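You operate a simulated robot arm through the tools that you are given. There is no shell and no other tool.

Carry out the task below with a simulated robot arm. There is one attempt and no reset: what you move stays moved.

TASK
The oven has tripped: switch it off, turn it down to 60, reset it and switch it on again.

Only the result counts: the job must be done as asked and must still hold three seconds after the hand-in. Knocking over, shifting, dropping, spilling or breaking anything else fails it.

THE ROBOT
A 6-joint arm with a two-finger gripper, fixed in place. Base frame: the origin is at the foot of the arm, x ahead of it, y to its left, z up; the work surface is at about z = 0.8. Lengths are in m, angles in degrees, forces in N, time in s.
Its first joint turns from -166.0 to 166.0 degrees. Payload 2.45 kg.
Tool frame: the origin (TCP) lies between the finger pads and is the grasp point; the fingertips stand 0.02 m ahead of it; z points along the fingers, y is the line along which they close. The gripper opens to 0.14 m. The gripper's body begins 0.168 m behind the TCP.
Orientation is told as [roll, pitch, yaw] about the base's x, y, z axes, in that order, counted from this pose: with the fingers straight down and closing along the base's y, the tool's x points along the base's -x, its y along +y and its z along -z.

THE INTERFACE
- The arm moves only by the tool jog_arm. Its argument "commands" is a list that holds one entry, the list of rows, each a list of 6 numbers: the shift along the tool's x, y, z in m, then the turn, a rotation vector about the tool's x, y, z in degrees. In form: [[[x, y, z, rx, ry, rz], ...]]. A call has 1 to 20 rows; each row shifts and turns the commanded pose from where the row before left it, along the tool's axes as they then stand. "grip" is the gripper command, from -1 (fully open) to 1 (shut), values between in proportion, set as the call begins (left out, the last holds). A row lasts 0.2 s, in which the tool goes at most 0.05 m and 8.6 degrees; a call with a longer step from one row to the next is refused whole, and so is a gripper value outside its range. A pose out of reach is approached as far as the arm can. The call stops where the force on the tool passes 80 N (or 10 N more than at its start, if that is more) or the arm is blocked; 0.2 s more then pass. Each finger travels about 0.045 m/s and halts on what it meets, pressing with about 27 N; the grip force reading is that of the motor and also rises with nothing between the fingers. The clock runs only during rows and for 0.2 s after the last one: add rows that do not move to give the fingers time. It gives the time, the measured TCP pose, the force on the tool (base axes), the opening and the grip force at its end, in the units of the frame above (readings bear some noise), with the torque about the TCP (base axes, N m) and any sound that the robot's microphone picked up.
- Cameras (640 x 400 px; columns grow to the right, rows downward): "scene" is fixed at [0.0519, -0.5009, 1.8506]; the picture's right is [0.79, -0.62, 0.00], its down [-0.28, -0.35, -0.89] and it looks along [0.55, 0.70, -0.45] (base axes); focal length 344 px, centre (320, 200). "wrist" rides on the gripper at [0.078, 0.011, -0.209] in the tool frame; the picture's right is [-0.14, 0.99, 0.00], its down [-0.92, -0.13, -0.37] and it looks along [-0.37, -0.05, 0.93] (tool axes); focal length 280 px, centre (320, 200). There is no depth. A picture from a camera that has moved, and an enlarged one, comes with that camera's place and axes in the base frame and with its lens.
- capture(camera): a new picture of that camera. The clock stands still meanwhile.
- close_up(camera, box): a new picture of the part [left, top, right, bottom] of that camera's present view, enlarged. The clock stands still meanwhile.
- job_done(): hands the job in; it is judged then, once.

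Places have to be worked out from the pictures, the camera data and where the tool is seen. Open the gripper and draw the arm clear of the work before you hand the job in, unless the task says otherwise.

The tools are called after ">>>" as a command line: name --argument value ..., lists and objects as JSON in quotes. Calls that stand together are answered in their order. jog_arm: Moves the arm, as the interface text tells. Its arguments: {"type":"object","properties":{"commands":{"type":"array","items":{"type":"array","items":{"type":"array","items":{"type":"number"}}}},"grip":{"type":"number"}},"required":["commands"]} The other tools are called the same way: capture (camera) takes a picture; close_up (camera, box) takes an enlarged picture of a part of a camera's view; job_done () hands the job in.

At the start:

```text
time: 0.0
position: [0.5947, 0.3529, 1.3545]
tool_rot: [0.0, -0.1, 0.1]
force: [-0.2, -0.4, 0.5]
ft_torque: [0.0, -0.01, -0.05]
width: 0.14
grasp_force: 0.1
```

scene: 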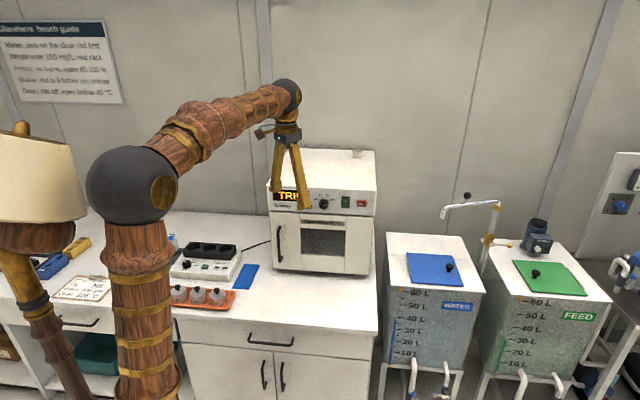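
wrist: 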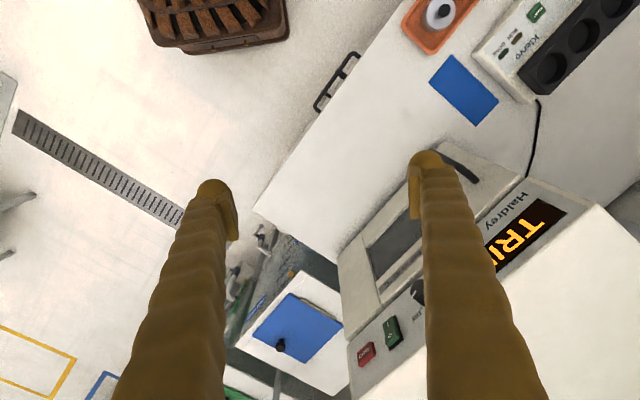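

The oven with a "TRIP" display sits behind the gripper. I'll take enlarged pictures of the oven panel from both cameras to find its controls.

>>> close_up --camera "scene" --box '[260, 140, 390, 280]'

>>> close_up --camera "wrist" --box '[320, 140, 640, 400]'

>>> close_up --camera "scene" --box '[0, 10, 130, 110]'

```text
2.86 times, centred on (325, 210) of scene
camera zoom: at [0.0519, -0.5009, 1.8506], right [0.79, -0.62, 0.0], down [-0.28, -0.35, -0.89], along [0.55, 0.7, -0.45], focal length 984 px, centre (306, 171)
```

zoom: 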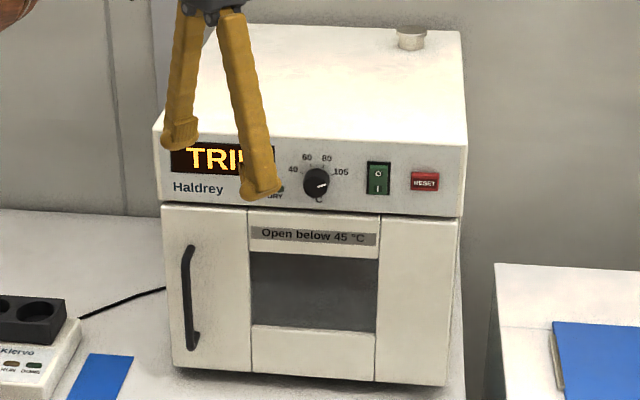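

```text
1.54 times, centred on (480, 270) of wrist
camera zoom: at [0.5167, 0.3619, 1.5629], right [0.14, 0.99, 0.0], down [0.92, -0.13, 0.37], along [0.37, -0.05, -0.93], focal length 431 px, centre (74, 92)
```

zoom: 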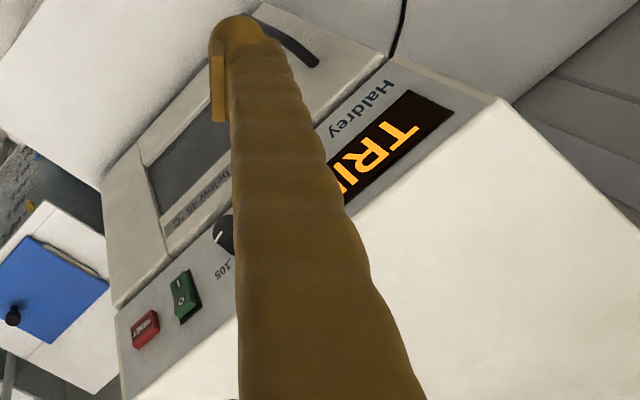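

```text
4.00 times, centred on (65, 60) of scene
camera zoom: at [0.0519, -0.5009, 1.8506], right [0.79, -0.62, 0.0], down [-0.28, -0.35, -0.89], along [0.55, 0.7, -0.45], focal length 1378 px, centre (1340, 760)
```

zoom: 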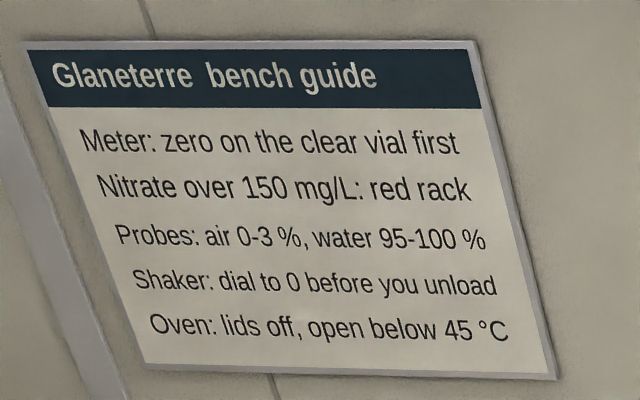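

From the two views I put the knob at about (0.836, 0.471, 1.206), the rocker at (0.914, 0.426, 1.204) and RESET at (0.967, 0.384, 1.198), so the panel is turned about -32°. I'll zoom in further to read the knob pointer and the rocker state.

>>> close_up --camera "scene" --box '[308, 182, 364, 217]'

>>> close_up --camera "wrist" --box '[340, 260, 436, 380]'

>>> close_up --camera "scene" --box '[262, 180, 318, 215]'

```text
11.43 times, centred on (336, 200) of scene
camera zoom: at [0.0519, -0.5009, 1.8506], right [0.79, -0.62, 0.0], down [-0.28, -0.35, -0.89], along [0.55, 0.7, -0.45], focal length 3936 px, centre (137, 206)
```

zoom: 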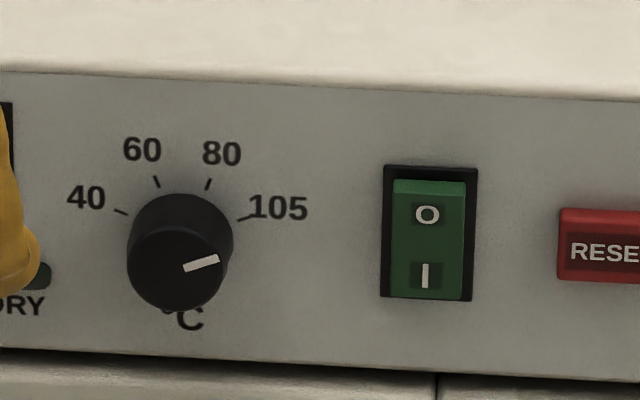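

```text
3.33 times, centred on (388, 320) of wrist
camera zoom: at [0.5167, 0.3619, 1.5629], right [0.14, 0.99, 0.0], down [0.92, -0.13, 0.37], along [0.37, -0.05, -0.93], focal length 935 px, centre (93, -200)
```

zoom: 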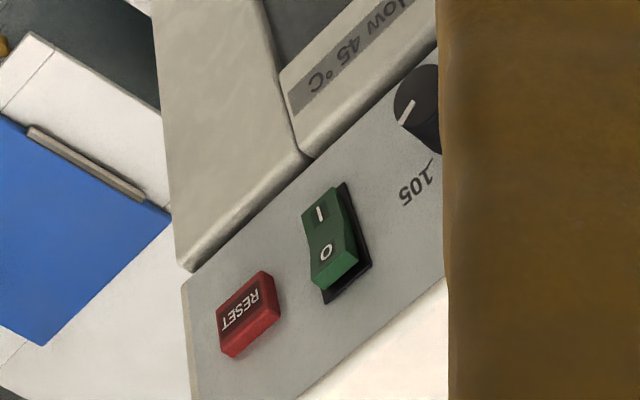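

```text
11.43 times, centred on (290, 198) of scene
camera zoom: at [0.0519, -0.5009, 1.8506], right [0.79, -0.62, 0.0], down [-0.28, -0.35, -0.89], along [0.55, 0.7, -0.45], focal length 3936 px, centre (663, 229)
```

zoom: 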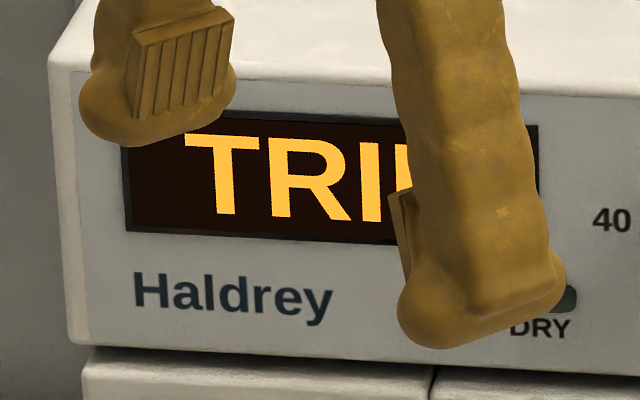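

The edge vanishing points put the panel at about -45° yaw. I refine to: panel plane 0.70x + 0.71y ≈ 0.954, knob axis (0.855, 0.497, 1.193), rocker centre (0.919, 0.434, 1.199), RESET about (0.967, 0.387, 1.20). The "O" half stands out, so the rocker is ON. I'll yaw the tool 45° toward the panel while closing the fingers.

>>> jog_arm --commands '[[[0, 0, 0, 0, 0, -7.6], [0, 0, 0, 0, 0, -7.6], [0, 0, 0, 0, 0, -7.6], [0, 0, 0, 0, 0, -7.6], [0, 0, 0, 0, 0, -7.6], [0, 0, 0, 0, 0, -7.3], [0, 0, 0, 0, 0, 0], [0, 0, 0, 0, 0, 0], [0, 0, 0, 0, 0, 0]]]' --grip 1

```text
time: 2.0
position: [0.596, 0.3528, 1.3548]
tool_rot: [-0.1, -0.1, 45.4]
force: [-0.2, -0.3, 0.1]
ft_torque: [-0.02, -0.04, 0.02]
width: 0.0002
grasp_force: 27.1
```

Yaw is now 45.4° and the fingers are shut. Next I tilt the tool up to horizontal, facing the panel, while sliding sideways along it about 0.28 m away from its face.

>>> jog_arm --commands '[[[0, -0.016, 0, 0, -8.2, 0], [0, -0.016, 0, 0, -8.2, 0], [0, -0.016, 0, 0, -8.2, 0], [0, -0.016, 0, 0, -8.2, 0], [0, -0.016, 0, 0, -8.2, 0], [0, -0.016, 0, 0, -8.2, 0]]]' --grip 1

>>> capture --camera "scene"

```text
time: 3.4
position: [0.6644, 0.2837, 1.3545]
tool_rot: [-0.1, -49.3, 45.3]
force: [0.2, 0.8, -0.4]
ft_torque: [-0.02, 0.01, 0.0]
width: 0.0
grasp_force: 27.7
```

```text
taken
```

scene: 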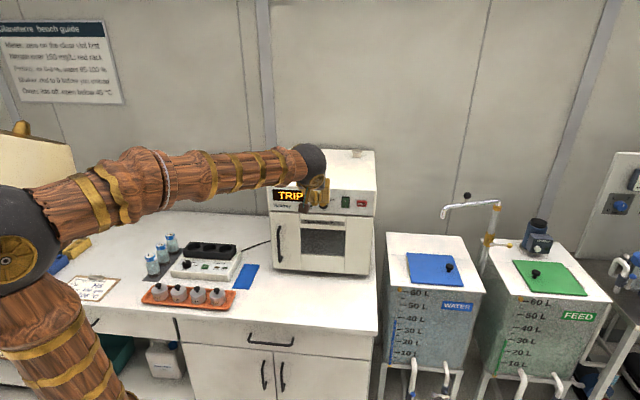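

The arm reaches this pose comfortably. I'll tilt to about 25° below horizontal, open the fingers, and bring the left finger's tip in front of the rocker's O half, about 4 cm off. The right finger will then sit past the oven's right edge.

>>> jog_arm --commands '[[[0, 0, 0, 0, -7.85, 0], [0, 0, 0, 0, -7.85, 0], [0.006, -0.0192, 0.0313, 0, 0, 0], [0.006, -0.0192, 0.0313, 0, 0, 0], [0.006, -0.0192, 0.0313, 0, 0, 0], [0.006, -0.0192, 0.0313, 0, 0, 0], [0.006, -0.0192, 0.0313, 0, 0, 0], [0.006, -0.0192, 0.0313, 0, 0, 0], [0.006, -0.0192, 0.0313, 0, 0, 0], [0.006, -0.0192, 0.025, 0, 0, 0]]]' --grip -1

>>> capture --camera "wrist"

>>> close_up --camera "scene" --box '[260, 140, 390, 280]'

```text
time: 5.6
position: [0.9142, 0.3191, 1.2104]
tool_rot: [-0.2, -65.1, 45.5]
force: [0.3, 0.0, 0.3]
ft_torque: [-0.03, 0.05, 0.01]
width: 0.1399
grasp_force: 0.0
```

```text
taken
camera wrist: at [0.751, 0.168, 1.227], right [-0.66, 0.74, 0.12], down [0.13, -0.05, 0.99], along [0.74, 0.67, -0.06], focal length 280 px, centre (320, 200)
```

wrist: 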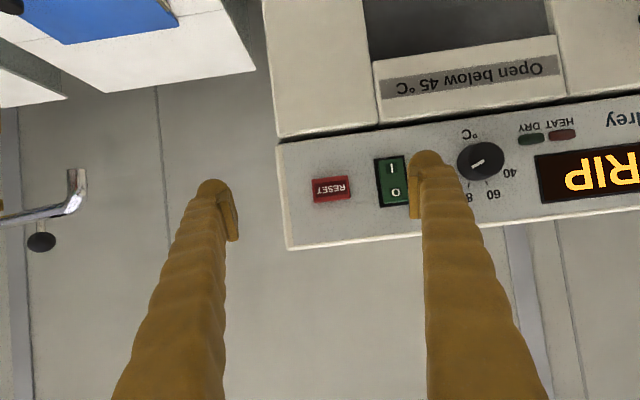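

```text
2.86 times, centred on (325, 210) of scene
camera zoom: at [0.0519, -0.5009, 1.8506], right [0.79, -0.62, 0.0], down [-0.28, -0.35, -0.89], along [0.55, 0.7, -0.45], focal length 984 px, centre (306, 171)
```

zoom: 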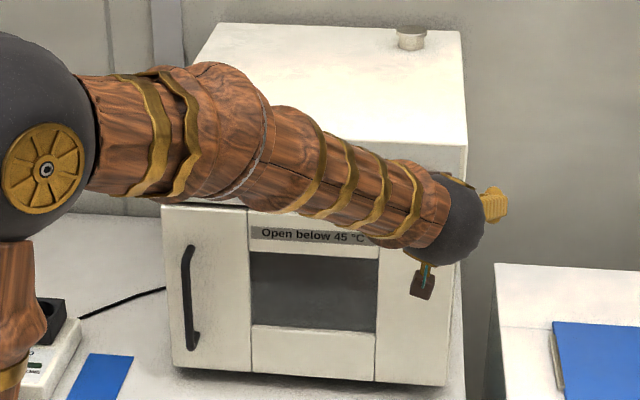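

The wrist view (upside-down) shows the whole panel, including HEAT/DRY lamps, with the left finger just beside the rocker. I'll zoom in to check the fingertip alignment against the rocker.

>>> close_up --camera "wrist" --box '[300, 130, 460, 230]'

>>> close_up --camera "wrist" --box '[440, 90, 640, 215]'

```text
4.00 times, centred on (380, 180) of wrist
camera zoom: at [0.751, 0.168, 1.227], right [-0.66, 0.74, 0.12], down [0.13, -0.05, 0.99], along [0.74, 0.67, -0.06], focal length 1122 px, centre (80, 280)
```

zoom: 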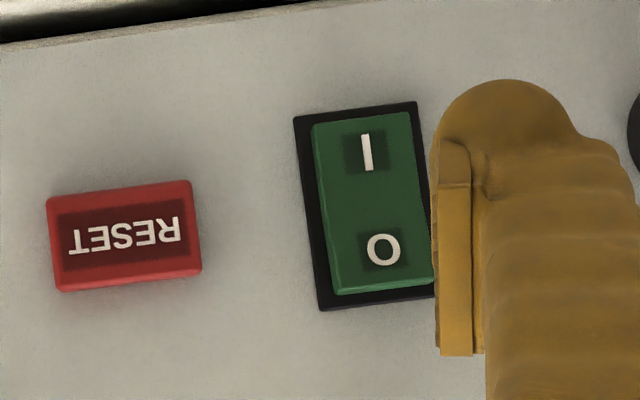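

```text
3.20 times, centred on (540, 152) of wrist
camera zoom: at [0.751, 0.168, 1.227], right [-0.66, 0.74, 0.12], down [0.13, -0.05, 0.99], along [0.74, 0.67, -0.06], focal length 897 px, centre (-384, 352)
```

zoom: 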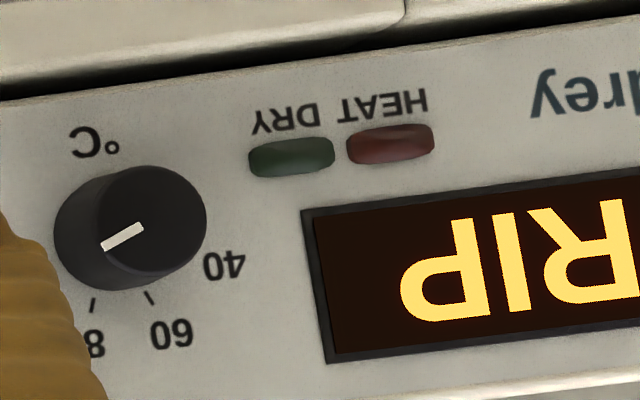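

Both cameras agree within 2 mm: rocker centre at lateral s≈0.353, z≈1.200; RESET s≈0.419; knob s≈0.2625, z≈1.1935. I'll nudge sideways 4 mm and advance 3.5 cm toward the O half, short of contact.

>>> jog_arm --commands '[[[0, -0.0042, 0, 0, 0, 0], [-0.0042, 0, 0.0091, 0, 0, 0], [-0.0042, 0, 0.0091, 0, 0, 0], [-0.0042, 0, 0.0091, 0, 0, 0], [-0.0021, 0, 0.0045, 0, 0, 0]]]' --grip -1

>>> close_up --camera "wrist" --box '[300, 130, 460, 230]'

```text
time: 6.8
position: [0.9431, 0.3408, 1.2083]
tool_rot: [-0.1, -65.0, 45.4]
force: [-0.5, -0.2, -0.1]
ft_torque: [0.0, -0.01, 0.04]
width: 0.1398
grasp_force: 0.2
```

```text
4.00 times, centred on (380, 180) of wrist
camera zoom: at [0.778, 0.1898, 1.2257], right [-0.66, 0.74, 0.12], down [0.13, -0.05, 0.99], along [0.74, 0.67, -0.06], focal length 1122 px, centre (80, 280)
```

zoom: 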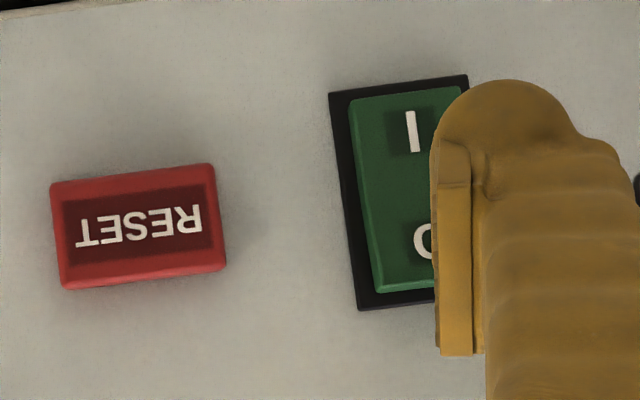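

Tip corner is now at about c = 0.930, roughly 1 cm from the O half, with the finger laterally over the rocker. I'll creep forward 1 cm and watch force and sound.

>>> jog_arm --commands '[[[-0.00105, 0, 0.00227, 0, 0, 0], [-0.00105, 0, 0.00227, 0, 0, 0], [-0.00105, 0, 0.00227, 0, 0, 0], [-0.00105, 0, 0.00227, 0, 0, 0]]]'

>>> close_up --camera "wrist" --box '[300, 130, 460, 230]'

```text
time: 7.8
position: [0.9479, 0.3488, 1.2082]
tool_rot: [-0.1, -65.0, 45.5]
force: [0.2, 0.4, -0.3]
ft_torque: [-0.01, 0.01, -0.03]
width: 0.1402
grasp_force: 0.1
```

```text
4.00 times, centred on (380, 180) of wrist
camera zoom: at [0.784, 0.1965, 1.2251], right [-0.66, 0.74, 0.12], down [0.13, -0.05, 0.99], along [0.74, 0.67, -0.06], focal length 1122 px, centre (80, 280)
```

zoom: 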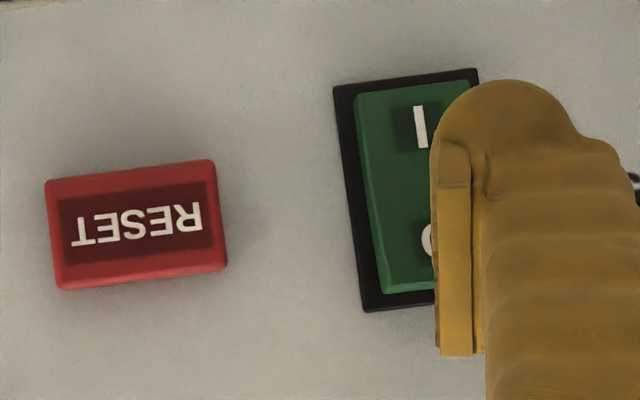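

No contact yet (force ≈ 0). Creeping on another 6 mm.

>>> jog_arm --commands '[[[-0.00084, 0, 0.00181, 0, 0, 0], [-0.00084, 0, 0.00181, 0, 0, 0], [-0.00084, 0, 0.00181, 0, 0, 0]]]'

```text
time: 8.6
position: [0.9529, 0.3534, 1.2082]
tool_rot: [-0.3, -65.0, 45.6]
force: [-0.1, -0.3, -0.1]
ft_torque: [0.01, 0.02, 0.0]
width: 0.1401
grasp_force: 0.1
```

Still no force at c ≈ 0.920 for the TCP. I continue another 6 mm in small steps.

>>> jog_arm --commands '[[[-0.00084, 0, 0.00181, 0, 0, 0], [-0.00084, 0, 0.00181, 0, 0, 0], [-0.00084, 0, 0.00181, 0, 0, 0]]]'

>>> close_up --camera "wrist" --box '[300, 130, 460, 230]'

```text
time: 9.4
position: [0.9572, 0.3569, 1.2065]
tool_rot: [-0.2, -65.0, 45.4]
force: [0.8, 0.1, 0.1]
ft_torque: [-0.02, -0.03, -0.01]
width: 0.1398
grasp_force: 0.1
```

```text
4.00 times, centred on (380, 180) of wrist
camera zoom: at [0.7929, 0.205, 1.2244], right [-0.66, 0.74, 0.12], down [0.13, -0.05, 0.99], along [0.74, 0.67, -0.06], focal length 1122 px, centre (80, 280)
```

zoom: 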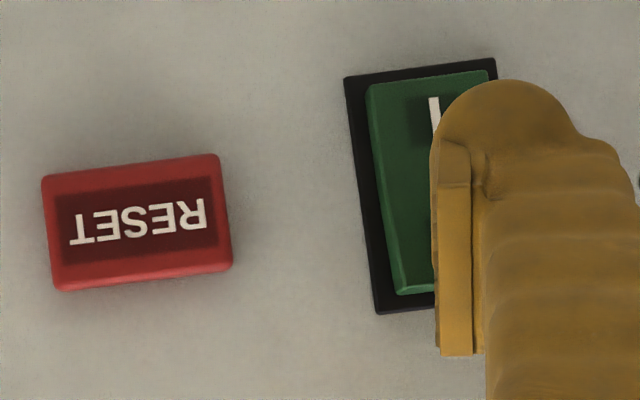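

Still free; by scale change the frame plane is at c≈0.955, so contact must be close. I continue in 2 mm steps.

>>> jog_arm --commands '[[[-0.00084, 0, 0.00181, 0, 0, 0], [-0.00084, 0, 0.00181, 0, 0, 0]]]'

>>> close_up --camera "scene" --box '[308, 170, 388, 220]'

```text
time: 10.0
position: [0.9603, 0.3601, 1.2072]
tool_rot: [-0.1, -65.1, 45.4]
force: [-0.8, -1.0, 0.1]
ft_torque: [0.01, 0.01, 0.08]
width: 0.1401
grasp_force: 0.1
```

```text
8.00 times, centred on (348, 195) of scene
camera zoom: at [0.0519, -0.5009, 1.8506], right [0.79, -0.62, 0.0], down [-0.28, -0.35, -0.89], along [0.55, 0.7, -0.45], focal length 2755 px, centre (96, 240)
```

zoom: 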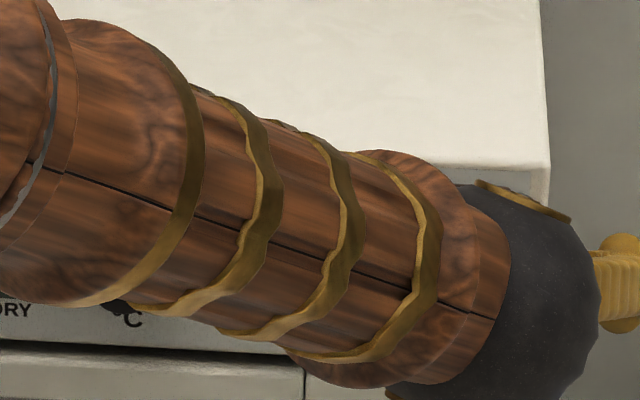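

A first contact force appears: about 1.3 N against the push, with a torque that fits the left finger. Pushing on in 2 mm steps.

>>> jog_arm --commands '[[[-0.00084, 0, 0.00181, 0, 0, 0], [-0.00084, 0, 0.00181, 0, 0, 0]]]'

>>> close_up --camera "wrist" --box '[300, 130, 460, 230]'

```text
time: 10.6
position: [0.9623, 0.3612, 1.2072]
tool_rot: [-0.2, -65.0, 45.4]
force: [-9.6, -9.2, -0.8]
ft_torque: [0.06, -0.08, 1.04]
width: 0.14
grasp_force: 0.0
```

```text
4.00 times, centred on (380, 180) of wrist
camera zoom: at [0.7981, 0.2099, 1.225], right [-0.66, 0.74, 0.12], down [0.13, -0.05, 0.99], along [0.74, 0.67, -0.06], focal length 1122 px, centre (80, 280)
```

zoom: 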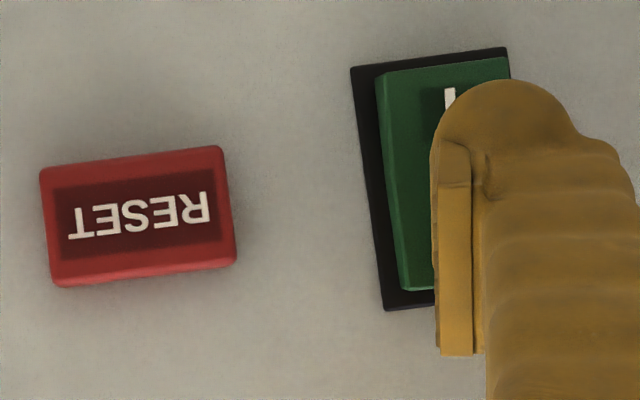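

13 N now, and the torques place the contact 7.5 mm above and 78 mm left of the TCP, i.e. on the O half at z≈1.215. I push a bit further, listening for a click.

>>> jog_arm --commands '[[[-0.00063, 0, 0.00136, 0, 0, 0], [-0.00063, 0, 0.00136, 0, 0, 0]]]'

>>> close_up --camera "wrist" --box '[300, 130, 460, 230]'

```text
time: 11.2
position: [0.9631, 0.3618, 1.2075]
tool_rot: [-0.2, -64.9, 45.7]
force: [-29.6, -22.8, 8.7]
ft_torque: [0.83, 0.25, 3.02]
width: 0.1402
grasp_force: 0.3
stopped in row 2: the force on the tool passed its limit at 86 N (the readings are from after the stop); the commanded pose is now the measured one
```

```text
4.00 times, centred on (380, 180) of wrist
camera zoom: at [0.7987, 0.21, 1.2253], right [-0.66, 0.74, 0.12], down [0.13, -0.05, 0.99], along [0.74, 0.67, -0.06], focal length 1122 px, centre (80, 280)
```

zoom: 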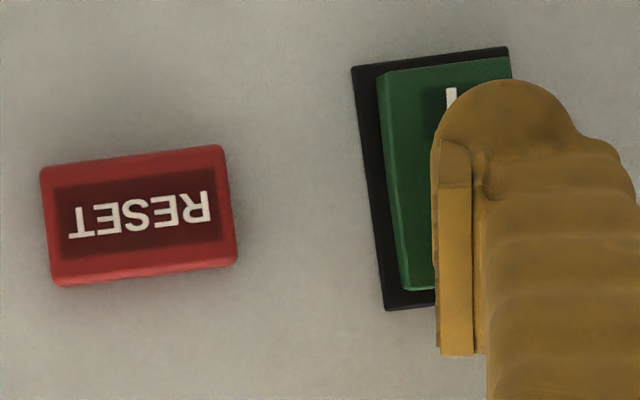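

The force spiked to 86 N with no click, so something solid stopped it. I back off 4 cm straight out and look at what the rocker did.

>>> jog_arm --commands '[[[0.0042, 0, -0.0091, 0, 0, 0], [0.0042, 0, -0.0091, 0, 0, 0], [0.0042, 0, -0.0091, 0, 0, 0], [0.0042, 0, -0.0091, 0, 0, 0], [0, -0.02, 0, 0, 0, 0]]]'

>>> capture --camera "wrist"

>>> close_up --camera "wrist" --box '[300, 130, 460, 230]'

```text
time: 12.4
position: [0.9488, 0.3201, 1.2071]
tool_rot: [-0.2, -64.9, 45.5]
force: [0.5, 0.2, 0.2]
ft_torque: [0.0, -0.01, 0.06]
width: 0.1402
grasp_force: 0.0
```

```text
taken
camera wrist: at [0.7861, 0.1677, 1.2243], right [-0.66, 0.74, 0.12], down [0.13, -0.05, 0.99], along [0.74, 0.67, -0.06], focal length 280 px, centre (320, 200)
```

wrist: 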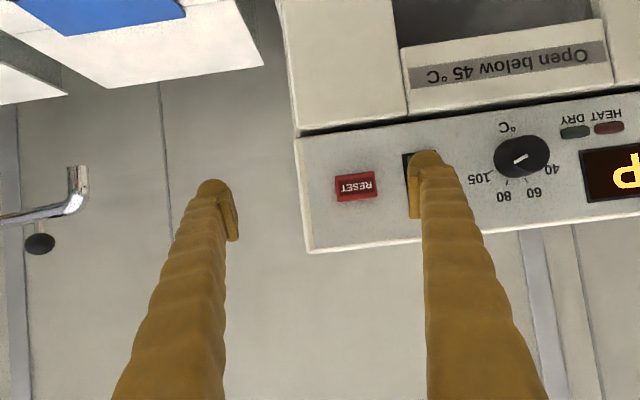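

```text
4.00 times, centred on (380, 180) of wrist
camera zoom: at [0.7861, 0.1677, 1.2243], right [-0.66, 0.74, 0.12], down [0.13, -0.05, 0.99], along [0.74, 0.67, -0.06], focal length 1122 px, centre (80, 280)
```

zoom: 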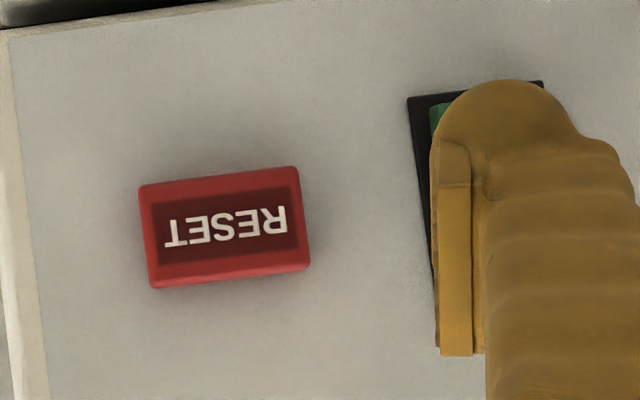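

The finger still hides the rocker, so I raise the tool 5 cm to let the wrist camera see past the fingertip.

>>> jog_arm --commands '[[[-0.0151, 0.0067, -0.007, 0, 0, 0], [-0.0151, 0.0067, -0.007, 0, 0, 0], [-0.0151, 0.0067, -0.007, 0, 0, 0]]]'

>>> capture --camera "wrist"

>>> close_up --camera "wrist" --box '[340, 90, 460, 165]'

```text
time: 13.2
position: [0.9347, 0.333, 1.2552]
tool_rot: [-0.2, -64.7, 45.6]
force: [-0.3, 0.5, 0.2]
ft_torque: [0.03, -0.02, -0.01]
width: 0.14
grasp_force: 0.0
```

```text
taken
camera wrist: at [0.7706, 0.1816, 1.2738], right [-0.66, 0.74, 0.12], down [0.13, -0.05, 0.99], along [0.74, 0.67, -0.06], focal length 280 px, centre (320, 200)
```

wrist: 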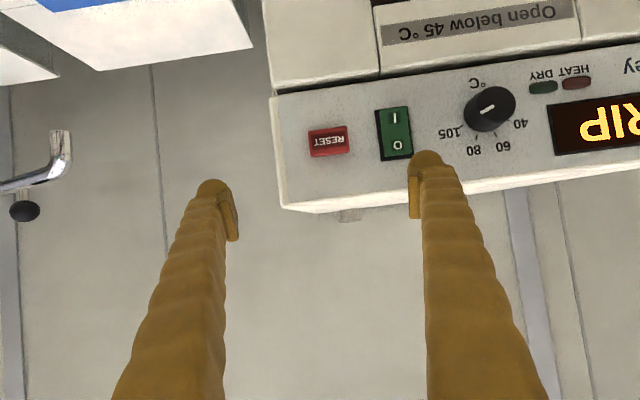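

```text
5.33 times, centred on (400, 128) of wrist
camera zoom: at [0.7706, 0.1816, 1.2738], right [-0.66, 0.74, 0.12], down [0.13, -0.05, 0.99], along [0.74, 0.67, -0.06], focal length 1495 px, centre (-107, 587)
```

zoom: 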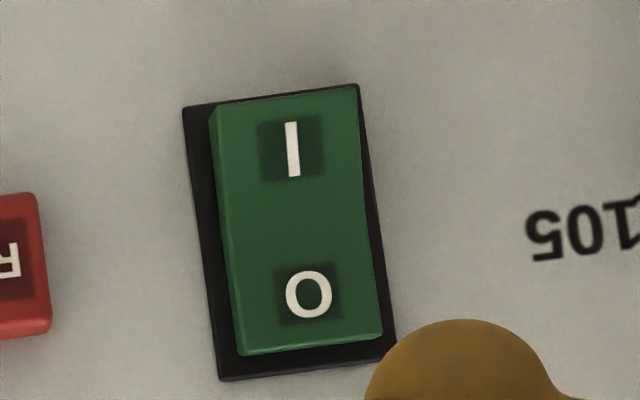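

The rocker may have tipped: the I end now seems to stand out and the O end looks sunk. To be sure, I retreat back and up so the scene camera can see the panel too.

>>> jog_arm --commands '[[[-0.005, 0.0, -0.036, 0, 0, 0], [-0.005, 0.0, -0.036, 0, 0, 0], [-0.005, 0.0, -0.036, 0, 0, 0], [-0.03, 0.0, -0.02, 0, 0, 0], [-0.03, 0.0, -0.02, 0, 0, 0], [-0.03, 0.0, -0.02, 0, 0, 0], [-0.03, 0.0, -0.02, 0, 0, 0]]]'

>>> capture --camera "scene"

>>> close_up --camera "scene" --box '[308, 182, 364, 217]'

>>> capture --camera "wrist"

```text
time: 14.8
position: [0.8563, 0.2547, 1.4595]
tool_rot: [-0.3, -64.9, 45.5]
force: [0.0, -0.5, -0.3]
ft_torque: [0.05, 0.0, 0.0]
width: 0.14
grasp_force: 0.1
```

```text
taken
```

scene: 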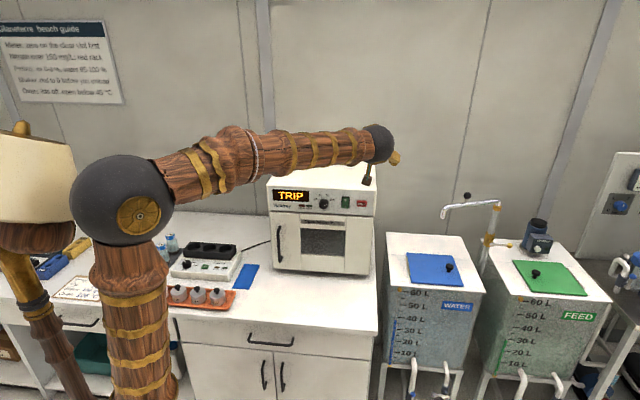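

```text
11.43 times, centred on (336, 200) of scene
camera zoom: at [0.0519, -0.5009, 1.8506], right [0.79, -0.62, 0.0], down [-0.28, -0.35, -0.89], along [0.55, 0.7, -0.45], focal length 3936 px, centre (137, 206)
```

zoom: 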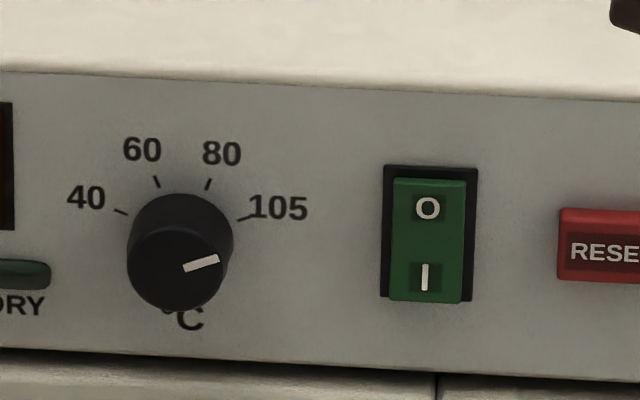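

```text
taken
camera wrist: at [0.6914, 0.1031, 1.4765], right [-0.66, 0.74, 0.12], down [0.13, -0.05, 0.99], along [0.74, 0.67, -0.06], focal length 280 px, centre (320, 200)
```

wrist: 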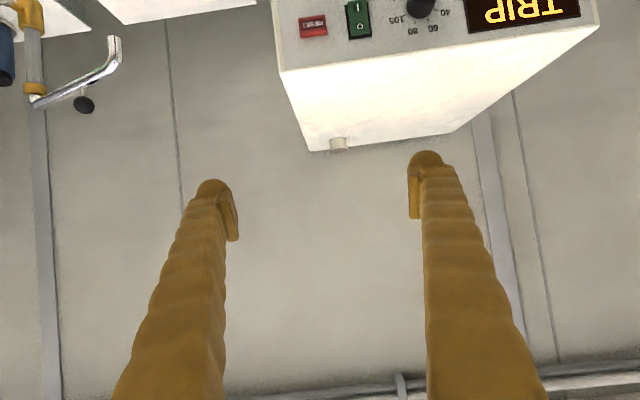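

Compared with before, the O legend moved up, the top band vanished, and the bottom edge now overlaps the frame, so the rocker has flipped to OFF. For the knob, I level the tool, move in front of the knob axis, pre-rotate +45° and set the opening to about 65 mm.

>>> jog_arm --commands '[[[0, 0, 0, 0, -8.37, 0], [0, 0, 0, 0, -8.37, 0], [0, 0, 0, 0, -8.37, 0], [0.038, 0.0243, 0, 0, 0, 0], [0.038, 0.0243, 0, 0, 0, 0], [0.038, 0.0243, 0, 0, 0, 0], [0.038, 0.0243, 0, 0, 0, 0], [0.038, 0.0243, 0, 0, 0, 0], [0.038, 0.0243, 0, 0, 0, 0], [0.038, 0.0243, 0, 0, 0, 0]]]' --grip 0.07

>>> capture --camera "wrist"

```text
time: 17.0
position: [0.7349, 0.3719, 1.1927]
tool_rot: [-83.8, -90.0, 129.2]
force: [0.1, 0.0, -0.3]
ft_torque: [-0.01, -0.03, -0.02]
width: 0.0651
grasp_force: 0.1
```

```text
taken
camera wrist: at [0.5797, 0.2291, 1.1154], right [-0.7, 0.7, 0.14], down [-0.17, -0.35, 0.92], along [0.69, 0.63, 0.36], focal length 280 px, centre (320, 200)
```

wrist: 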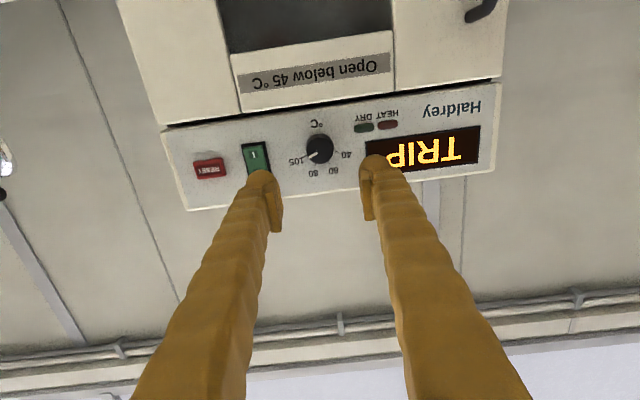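

The tool is level, facing the panel 17 cm in front of the knob. I zoom in to check the knob's axis against the tool axis before the approach.

>>> close_up --camera "wrist" --box '[270, 105, 370, 185]'

```text
5.00 times, centred on (320, 145) of wrist
camera zoom: at [0.5797, 0.2291, 1.1154], right [-0.7, 0.7, 0.14], down [-0.17, -0.35, 0.92], along [0.69, 0.63, 0.36], focal length 1402 px, centre (320, 475)
```

zoom: 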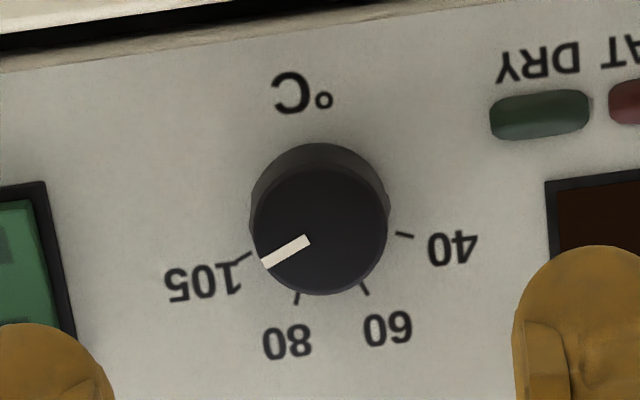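

The knob axis lines up with the tool axis within about 2 mm, and the pointer sits at about 70° right of vertical, on 105. I pre-rotate +45° and advance to just short of the knob face.

>>> jog_arm --commands '[[[0, 0, 0.015, 0, 0, 7.5], [0, 0, 0.015, 0, 0, 7.5], [0, 0, 0.015, 0, 0, 7.5], [0, 0, 0.015, 0, 0, 7.5], [0, 0, 0.015, 0, 0, 7.5], [0, 0, 0.015, 0, 0, 7.5], [0, 0, 0.015, 0, 0, 0]]]' --grip 0.07

>>> capture --camera "wrist"

```text
time: 18.6
position: [0.8097, 0.4472, 1.1924]
tool_rot: [90.0, -45.2, -44.8]
force: [0.2, -0.5, -0.1]
ft_torque: [-0.03, -0.01, 0.0]
width: 0.0652
grasp_force: 0.0
```

```text
taken
camera wrist: at [0.6172, 0.3421, 1.1442], right [-0.43, 0.42, 0.8], down [0.27, -0.78, 0.56], along [0.86, 0.45, 0.22], focal length 280 px, centre (320, 200)
```

wrist: 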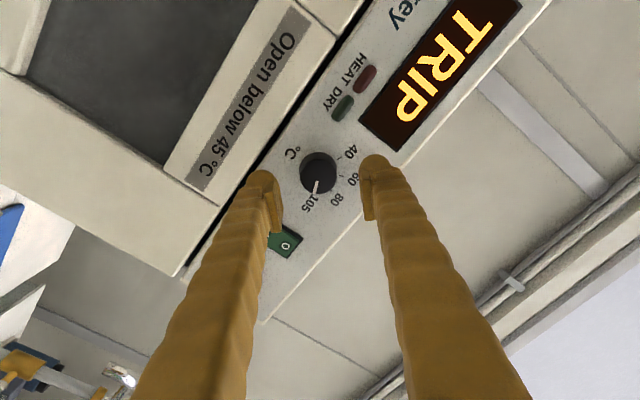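

The knob is centred between the open fingers. I advance 4 cm so the pads straddle the knob, fingertips staying about 1 cm off the panel.

>>> jog_arm --commands '[[[0, 0, 0.01, 0, 0, 0], [0, 0, 0.01, 0, 0, 0], [0, 0, 0.01, 0, 0, 0], [0, 0, 0.006, 0, 0, 0], [0, 0, 0.005, 0, 0, 0]]]' --grip 0.07

>>> capture --camera "wrist"

```text
time: 19.8
position: [0.8384, 0.4777, 1.1902]
tool_rot: [89.9, -45.1, -44.6]
force: [-0.2, 0.2, 0.3]
ft_torque: [0.03, 0.04, 0.03]
width: 0.0649
grasp_force: 0.0
```

```text
taken
camera wrist: at [0.6471, 0.3717, 1.1443], right [-0.43, 0.43, 0.8], down [0.27, -0.78, 0.56], along [0.86, 0.45, 0.22], focal length 280 px, centre (320, 200)
```

wrist: 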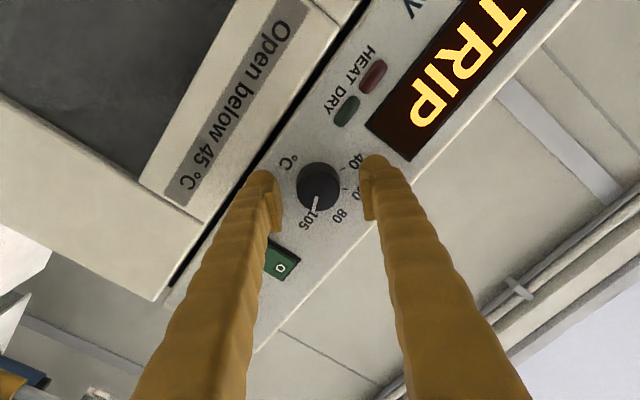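

No contact so far at c≈0.928. I zoom in to judge how deep the pads overlap the knob before closing.

>>> close_up --camera "wrist" --box '[250, 140, 410, 240]'

>>> close_up --camera "scene" --box '[280, 170, 360, 220]'

```text
4.00 times, centred on (330, 190) of wrist
camera zoom: at [0.6471, 0.3717, 1.1443], right [-0.43, 0.43, 0.8], down [0.27, -0.78, 0.56], along [0.86, 0.45, 0.22], focal length 1122 px, centre (280, 240)
```

zoom: 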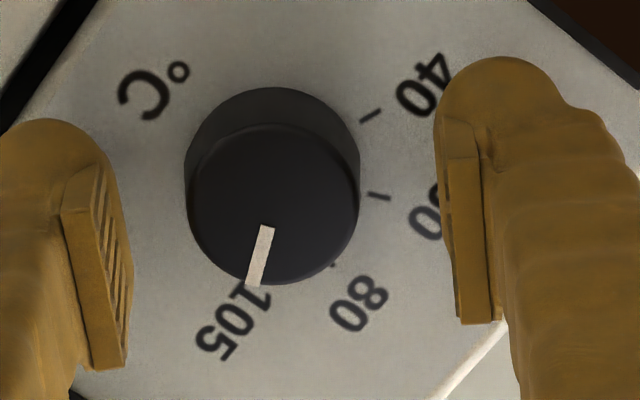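

```text
8.00 times, centred on (320, 195) of scene
camera zoom: at [0.0519, -0.5009, 1.8506], right [0.79, -0.62, 0.0], down [-0.28, -0.35, -0.89], along [0.55, 0.7, -0.45], focal length 2755 px, centre (320, 240)
```

zoom: 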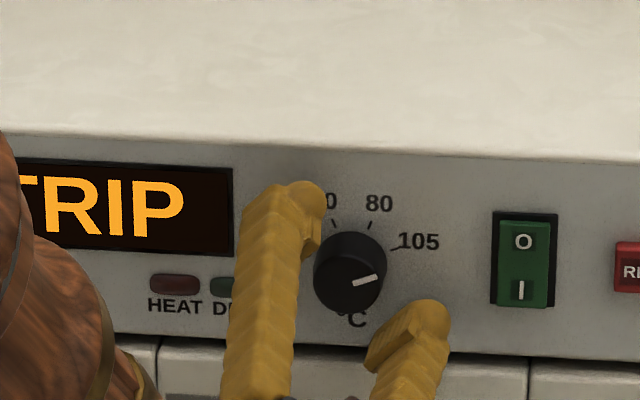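

By scale change the knob face is about 15 mm ahead of the TCP, with the panel about 4 cm ahead, so I go 10 mm deeper with a small 2.5 mm centring shift, then close on the knob.

>>> jog_arm --commands '[[[-0.0012, -0.0007, 0.005, 0, 0, 0], [-0.0012, -0.0007, 0.005, 0, 0, 0], [0, 0, 0, 0, 0, 0]]]' --grip 0.07

>>> jog_arm --commands '[[[0, 0, 0, 0, 0, 0], [0, 0, 0, 0, 0, 0], [0, 0, 0, 0, 0, 0], [0, 0, 0, 0, 0, 0], [0, 0, 0, 0, 0, 0]]]' --grip 1

>>> close_up --camera "wrist" --box '[250, 140, 410, 240]'

```text
time: 20.6
position: [0.8472, 0.4828, 1.1918]
tool_rot: [89.9, -45.1, -44.7]
force: [-0.9, -0.3, -1.1]
ft_torque: [-0.01, 0.01, -0.02]
width: 0.0653
grasp_force: 0.1
```

```text
time: 21.8
position: [0.847, 0.4827, 1.1925]
tool_rot: [89.9, -45.1, -44.5]
force: [-32.3, -36.3, -9.6]
ft_torque: [-0.41, 0.27, -0.16]
width: 0.0357
grasp_force: 44.9
```

```text
4.00 times, centred on (330, 190) of wrist
camera zoom: at [0.6554, 0.3764, 1.145], right [-0.43, 0.43, 0.8], down [0.27, -0.78, 0.56], along [0.86, 0.46, 0.22], focal length 1122 px, centre (280, 240)
```

zoom: 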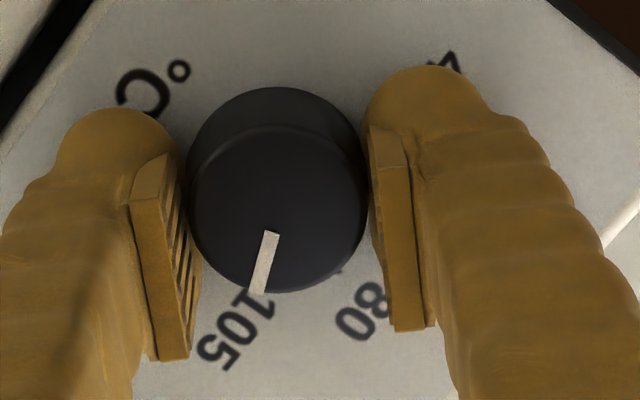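

The knob is gripped (36 mm) but there is a 48 N axial push-back, perhaps from fingertips touching the panel as they closed. I release, back off 6 mm and re-grip to get rid of that load.

>>> jog_arm --commands '[[[0, 0, 0, 0, 0, 0], [0, 0, 0, 0, 0, 0], [0, 0, -0.003, 0, 0, 0], [0, 0, -0.003, 0, 0, 0]]]' --grip 0.3

>>> jog_arm --commands '[[[0, 0, 0, 0, 0, 0], [0, 0, 0, 0, 0, 0], [0, 0, 0, 0, 0, 0]]]' --grip 1

```text
time: 22.8
position: [0.843, 0.4801, 1.1944]
tool_rot: [89.9, -45.1, -44.8]
force: [0.0, -0.5, -0.2]
ft_torque: [0.0, 0.0, -0.02]
width: 0.0488
grasp_force: 0.2
```

```text
time: 23.6
position: [0.8439, 0.4789, 1.1925]
tool_rot: [89.9, -45.0, -44.7]
force: [12.7, -1.6, -6.3]
ft_torque: [-0.06, -0.02, -0.18]
width: 0.0351
grasp_force: 43.5
```

Axial load is now small (about 8 N) and the grip holds on 35 mm. I start turning counter-clockwise (negative about tool z), first about 33°, and check the torque.

>>> jog_arm --commands '[[[0, -0.0007, 0, 0, 0, -5.0], [0, 0, 0, 0, 0, -7.0], [0, 0, 0, 0, 0, -7.0], [0, 0, 0, 0, 0, -7.0], [0, 0, 0, 0, 0, -7.0]]]' --grip 1

>>> close_up --camera "wrist" --box '[250, 140, 410, 240]'

```text
time: 24.8
position: [0.8424, 0.4799, 1.1936]
tool_rot: [90.5, -78.3, -44.8]
force: [-10.9, 34.2, 12.8]
ft_torque: [0.25, -0.01, 0.26]
width: 0.0349
grasp_force: 44.3
```

```text
4.00 times, centred on (330, 190) of wrist
camera zoom: at [0.6765, 0.3479, 1.1193], right [-0.67, 0.66, 0.34], down [-0.04, -0.48, 0.88], along [0.74, 0.58, 0.35], focal length 1122 px, centre (280, 240)
```

zoom: 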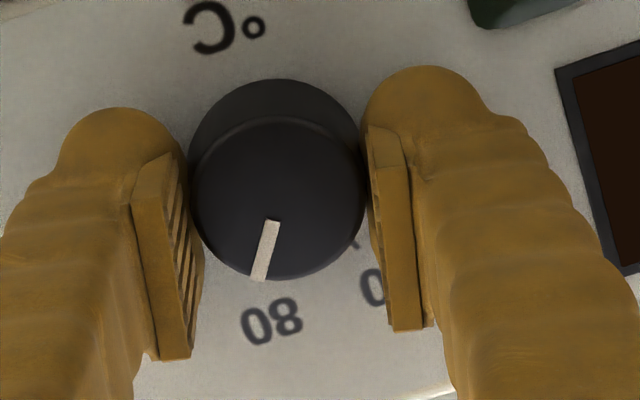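

The pointer follows the gripper, now approaching 80. A sideways force of about 32 N shows a roughly 1 mm axis offset; I shift 1 mm left, turn on and keep watching.

>>> jog_arm --commands '[[[-0.0003, 0.001, 0.0004, 0, 0, 0], [0, 0, 0, 0, 0, -7.0], [0, 0, 0, 0, 0, -7.0], [0, 0, 0, 0, 0, -7.0]]]' --grip 1

>>> close_up --camera "wrist" --box '[250, 140, 410, 240]'

```text
time: 25.8
position: [0.8421, 0.4809, 1.1912]
tool_rot: [-88.6, -80.8, 134.1]
force: [-47.1, 31.8, -1.4]
ft_torque: [-0.18, 0.26, 0.75]
width: 0.0349
grasp_force: 45.2
```

```text
4.00 times, centred on (330, 190) of wrist
camera zoom: at [0.6956, 0.3284, 1.1128], right [-0.71, 0.7, -0.02], down [-0.27, -0.24, 0.93], along [0.65, 0.67, 0.36], focal length 1122 px, centre (280, 240)
```

zoom: 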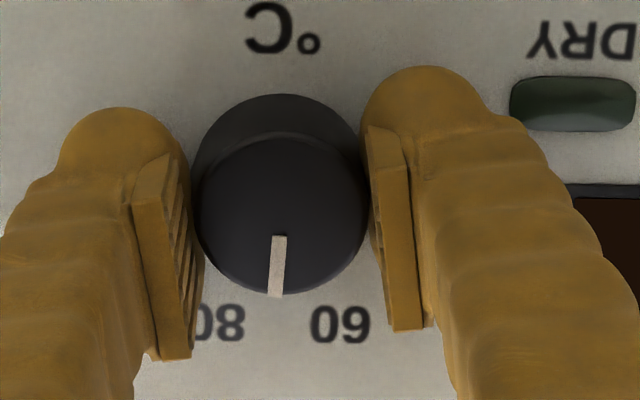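

Turned about 54°, pointer between 80 and 60, but the side load rose to 56 N. I release to unload it and look at how far the knob sits off the tool axis before re-gripping.

>>> jog_arm --commands '[[[0, 0, 0, 0, 0, 0], [0, 0, 0, 0, 0, 0], [0, 0, 0, 0, 0, 0]]]' --grip 0.2

>>> close_up --camera "wrist" --box '[250, 140, 410, 240]'

>>> close_up --camera "scene" --box '[280, 170, 360, 220]'

```text
time: 26.6
position: [0.8435, 0.4791, 1.1923]
tool_rot: [-89.8, -80.9, 135.1]
force: [-0.6, 0.6, -1.5]
ft_torque: [-0.02, 0.05, -0.02]
width: 0.0564
grasp_force: 0.0
```

```text
4.00 times, centred on (330, 190) of wrist
camera zoom: at [0.6971, 0.3278, 1.114], right [-0.71, 0.7, -0.02], down [-0.27, -0.25, 0.93], along [0.65, 0.67, 0.37], focal length 1122 px, centre (280, 240)
```

zoom: 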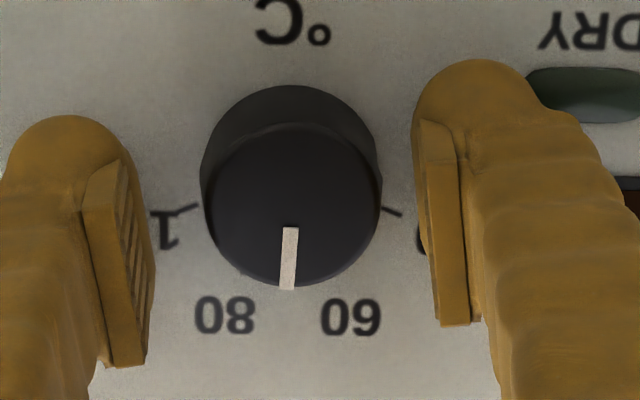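

```text
8.00 times, centred on (320, 195) of scene
camera zoom: at [0.0519, -0.5009, 1.8506], right [0.79, -0.62, 0.0], down [-0.28, -0.35, -0.89], along [0.55, 0.7, -0.45], focal length 2755 px, centre (320, 240)
```

zoom: 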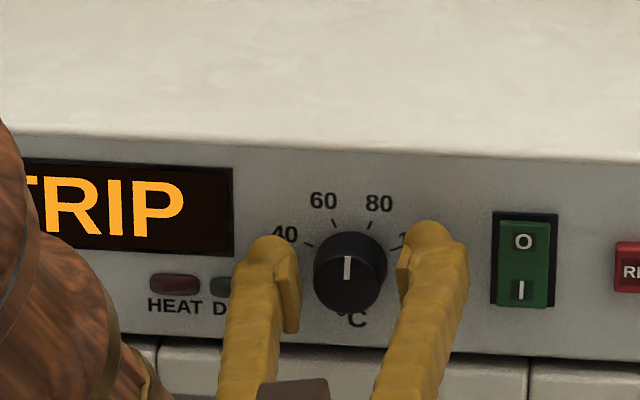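

Released and unloaded; the knob held its place with the pointer about 3° right of vertical, midway between 80 and 60. It sits 2.5 mm toward +y and 1.5 mm toward -x of the tool axis, so I recentre and grip again.

>>> jog_arm --commands '[[[-0.0008, 0.0012, 0, 0, 0, 0], [-0.0008, 0.0013, 0, 0, 0, 0], [0, 0, 0, 0, 0, 0]]]' --grip 0.2

>>> jog_arm --commands '[[[0, 0, 0, 0, 0, 0], [0, 0, 0, 0, 0, 0], [0, 0, 0, 0, 0, 0], [0, 0, 0, 0, 0, 0]]]' --grip 1

>>> close_up --camera "wrist" --box '[250, 140, 410, 240]'

```text
time: 27.4
position: [0.8414, 0.4812, 1.1941]
tool_rot: [-89.8, -80.8, 135.1]
force: [1.0, 0.7, 0.1]
ft_torque: [0.02, -0.01, -0.01]
width: 0.0561
grasp_force: 0.1
```

```text
time: 28.4
position: [0.8399, 0.4806, 1.194]
tool_rot: [-89.7, -80.9, 135.2]
force: [-0.4, 0.8, 0.6]
ft_torque: [-0.02, 0.02, 0.01]
width: 0.0347
grasp_force: 45.2
```

```text
4.00 times, centred on (330, 190) of wrist
camera zoom: at [0.6949, 0.3297, 1.1155], right [-0.71, 0.7, -0.02], down [-0.27, -0.25, 0.93], along [0.65, 0.67, 0.37], focal length 1122 px, centre (280, 240)
```

zoom: 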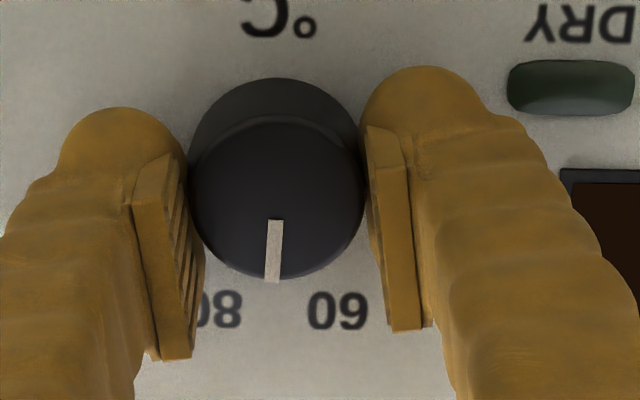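

The grip is now centred, with virtually no side force. I turn another 26° counter-clockwise to bring the pointer to 60.

>>> jog_arm --commands '[[[0, 0, 0, 0, 0, -6.5], [0, 0, 0, 0, 0, -6.5], [0, 0, 0, 0, 0, -6.5], [0, 0, 0, 0, 0, -6.5], [0, 0, 0, 0, 0, 0]]]' --grip 1

>>> jog_arm --commands '[[[0, 0, 0, 0, 0, 0], [0, 0, 0, 0, 0, 0], [0, 0, 0, 0, 0, 0], [0, 0, 0, 0, 0, 0]]]' --grip 0.07

>>> close_up --camera "wrist" --box '[250, 140, 410, 240]'

>>> close_up --camera "scene" --box '[280, 170, 360, 220]'

```text
time: 28.8
position: [0.8408, 0.4826, 1.1977]
tool_rot: [-84.6, -77.2, 131.9]
force: [-5.0, 9.8, 1.6]
ft_torque: [0.17, -0.05, 0.14]
width: 0.0351
grasp_force: 44.8
out of reach, approached as far as the arm can: row 1
stopped in row 1: the force on the tool passed its limit at 98 N (the readings are from after the stop); the commanded pose is now the measured one
```

```text
time: 29.8
position: [0.8403, 0.4806, 1.1989]
tool_rot: [-84.4, -77.2, 131.7]
force: [-0.5, -0.8, -0.8]
ft_torque: [-0.02, 0.0, -0.01]
width: 0.065
grasp_force: 0.1
```

```text
4.00 times, centred on (330, 190) of wrist
camera zoom: at [0.7028, 0.3202, 1.1235], right [-0.73, 0.68, -0.08], down [-0.29, -0.2, 0.93], along [0.61, 0.71, 0.35], focal length 1122 px, centre (280, 240)
```

zoom: 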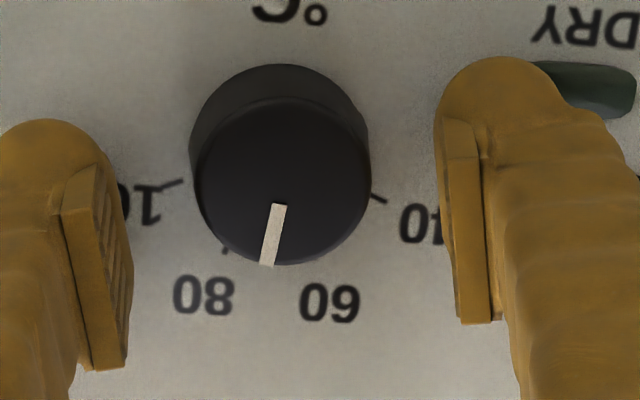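

```text
8.00 times, centred on (320, 195) of scene
camera zoom: at [0.0519, -0.5009, 1.8506], right [0.79, -0.62, 0.0], down [-0.28, -0.35, -0.89], along [0.55, 0.7, -0.45], focal length 2755 px, centre (320, 240)
```

zoom: 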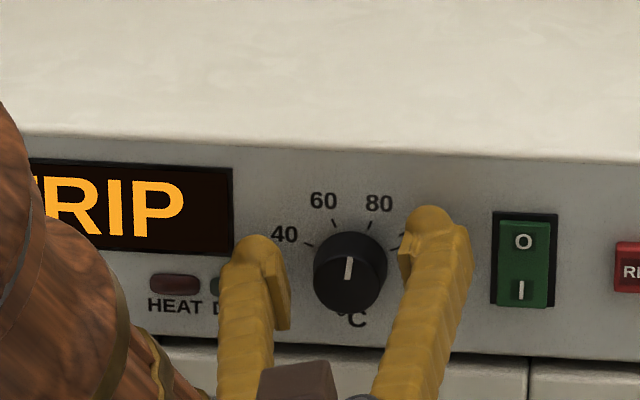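

That turn hit a wrist joint limit (roll about -10°) and tilted the tool slightly; the knob barely moved. With the fingers open around the knob, I straighten the tool, roll it back by about +35°, and lower it 3.5 mm for a fresh grip with room to turn.

>>> jog_arm --commands '[[[0.0035, 0, 0, 1.9, -0.86, 0], [0, 0, 0, 0, 0, 7.0], [0, 0, 0, 0, 0, 7.0], [0, 0, 0, 0, 0, 7.0], [0, 0, 0, 0, 0, 7.0], [0, 0, 0, 0, 0, 7.0], [0, 0, 0, 0, 0, 0]]]' --grip 0.07

>>> close_up --camera "wrist" --box '[250, 140, 410, 240]'

```text
time: 31.4
position: [0.847, 0.4749, 1.202]
tool_rot: [90.1, -67.8, -44.7]
force: [0.2, 0.6, -0.2]
ft_torque: [0.0, 0.0, -0.01]
width: 0.0651
grasp_force: 0.0
out of reach, approached as far as the arm can: row 1
```

```text
4.00 times, centred on (330, 190) of wrist
camera zoom: at [0.6719, 0.352, 1.1334], right [-0.62, 0.61, 0.5], down [0.07, -0.59, 0.8], along [0.78, 0.53, 0.32], focal length 1122 px, centre (280, 240)
```

zoom: 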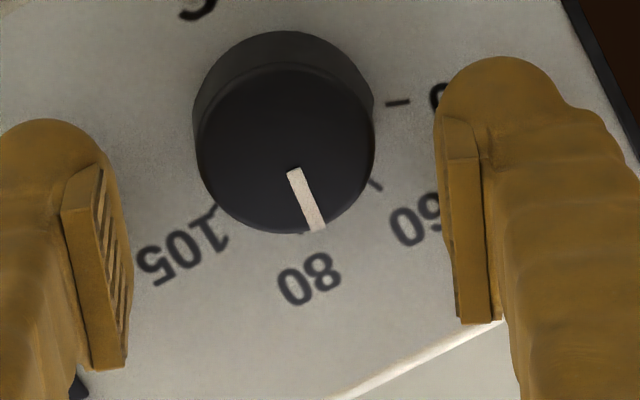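

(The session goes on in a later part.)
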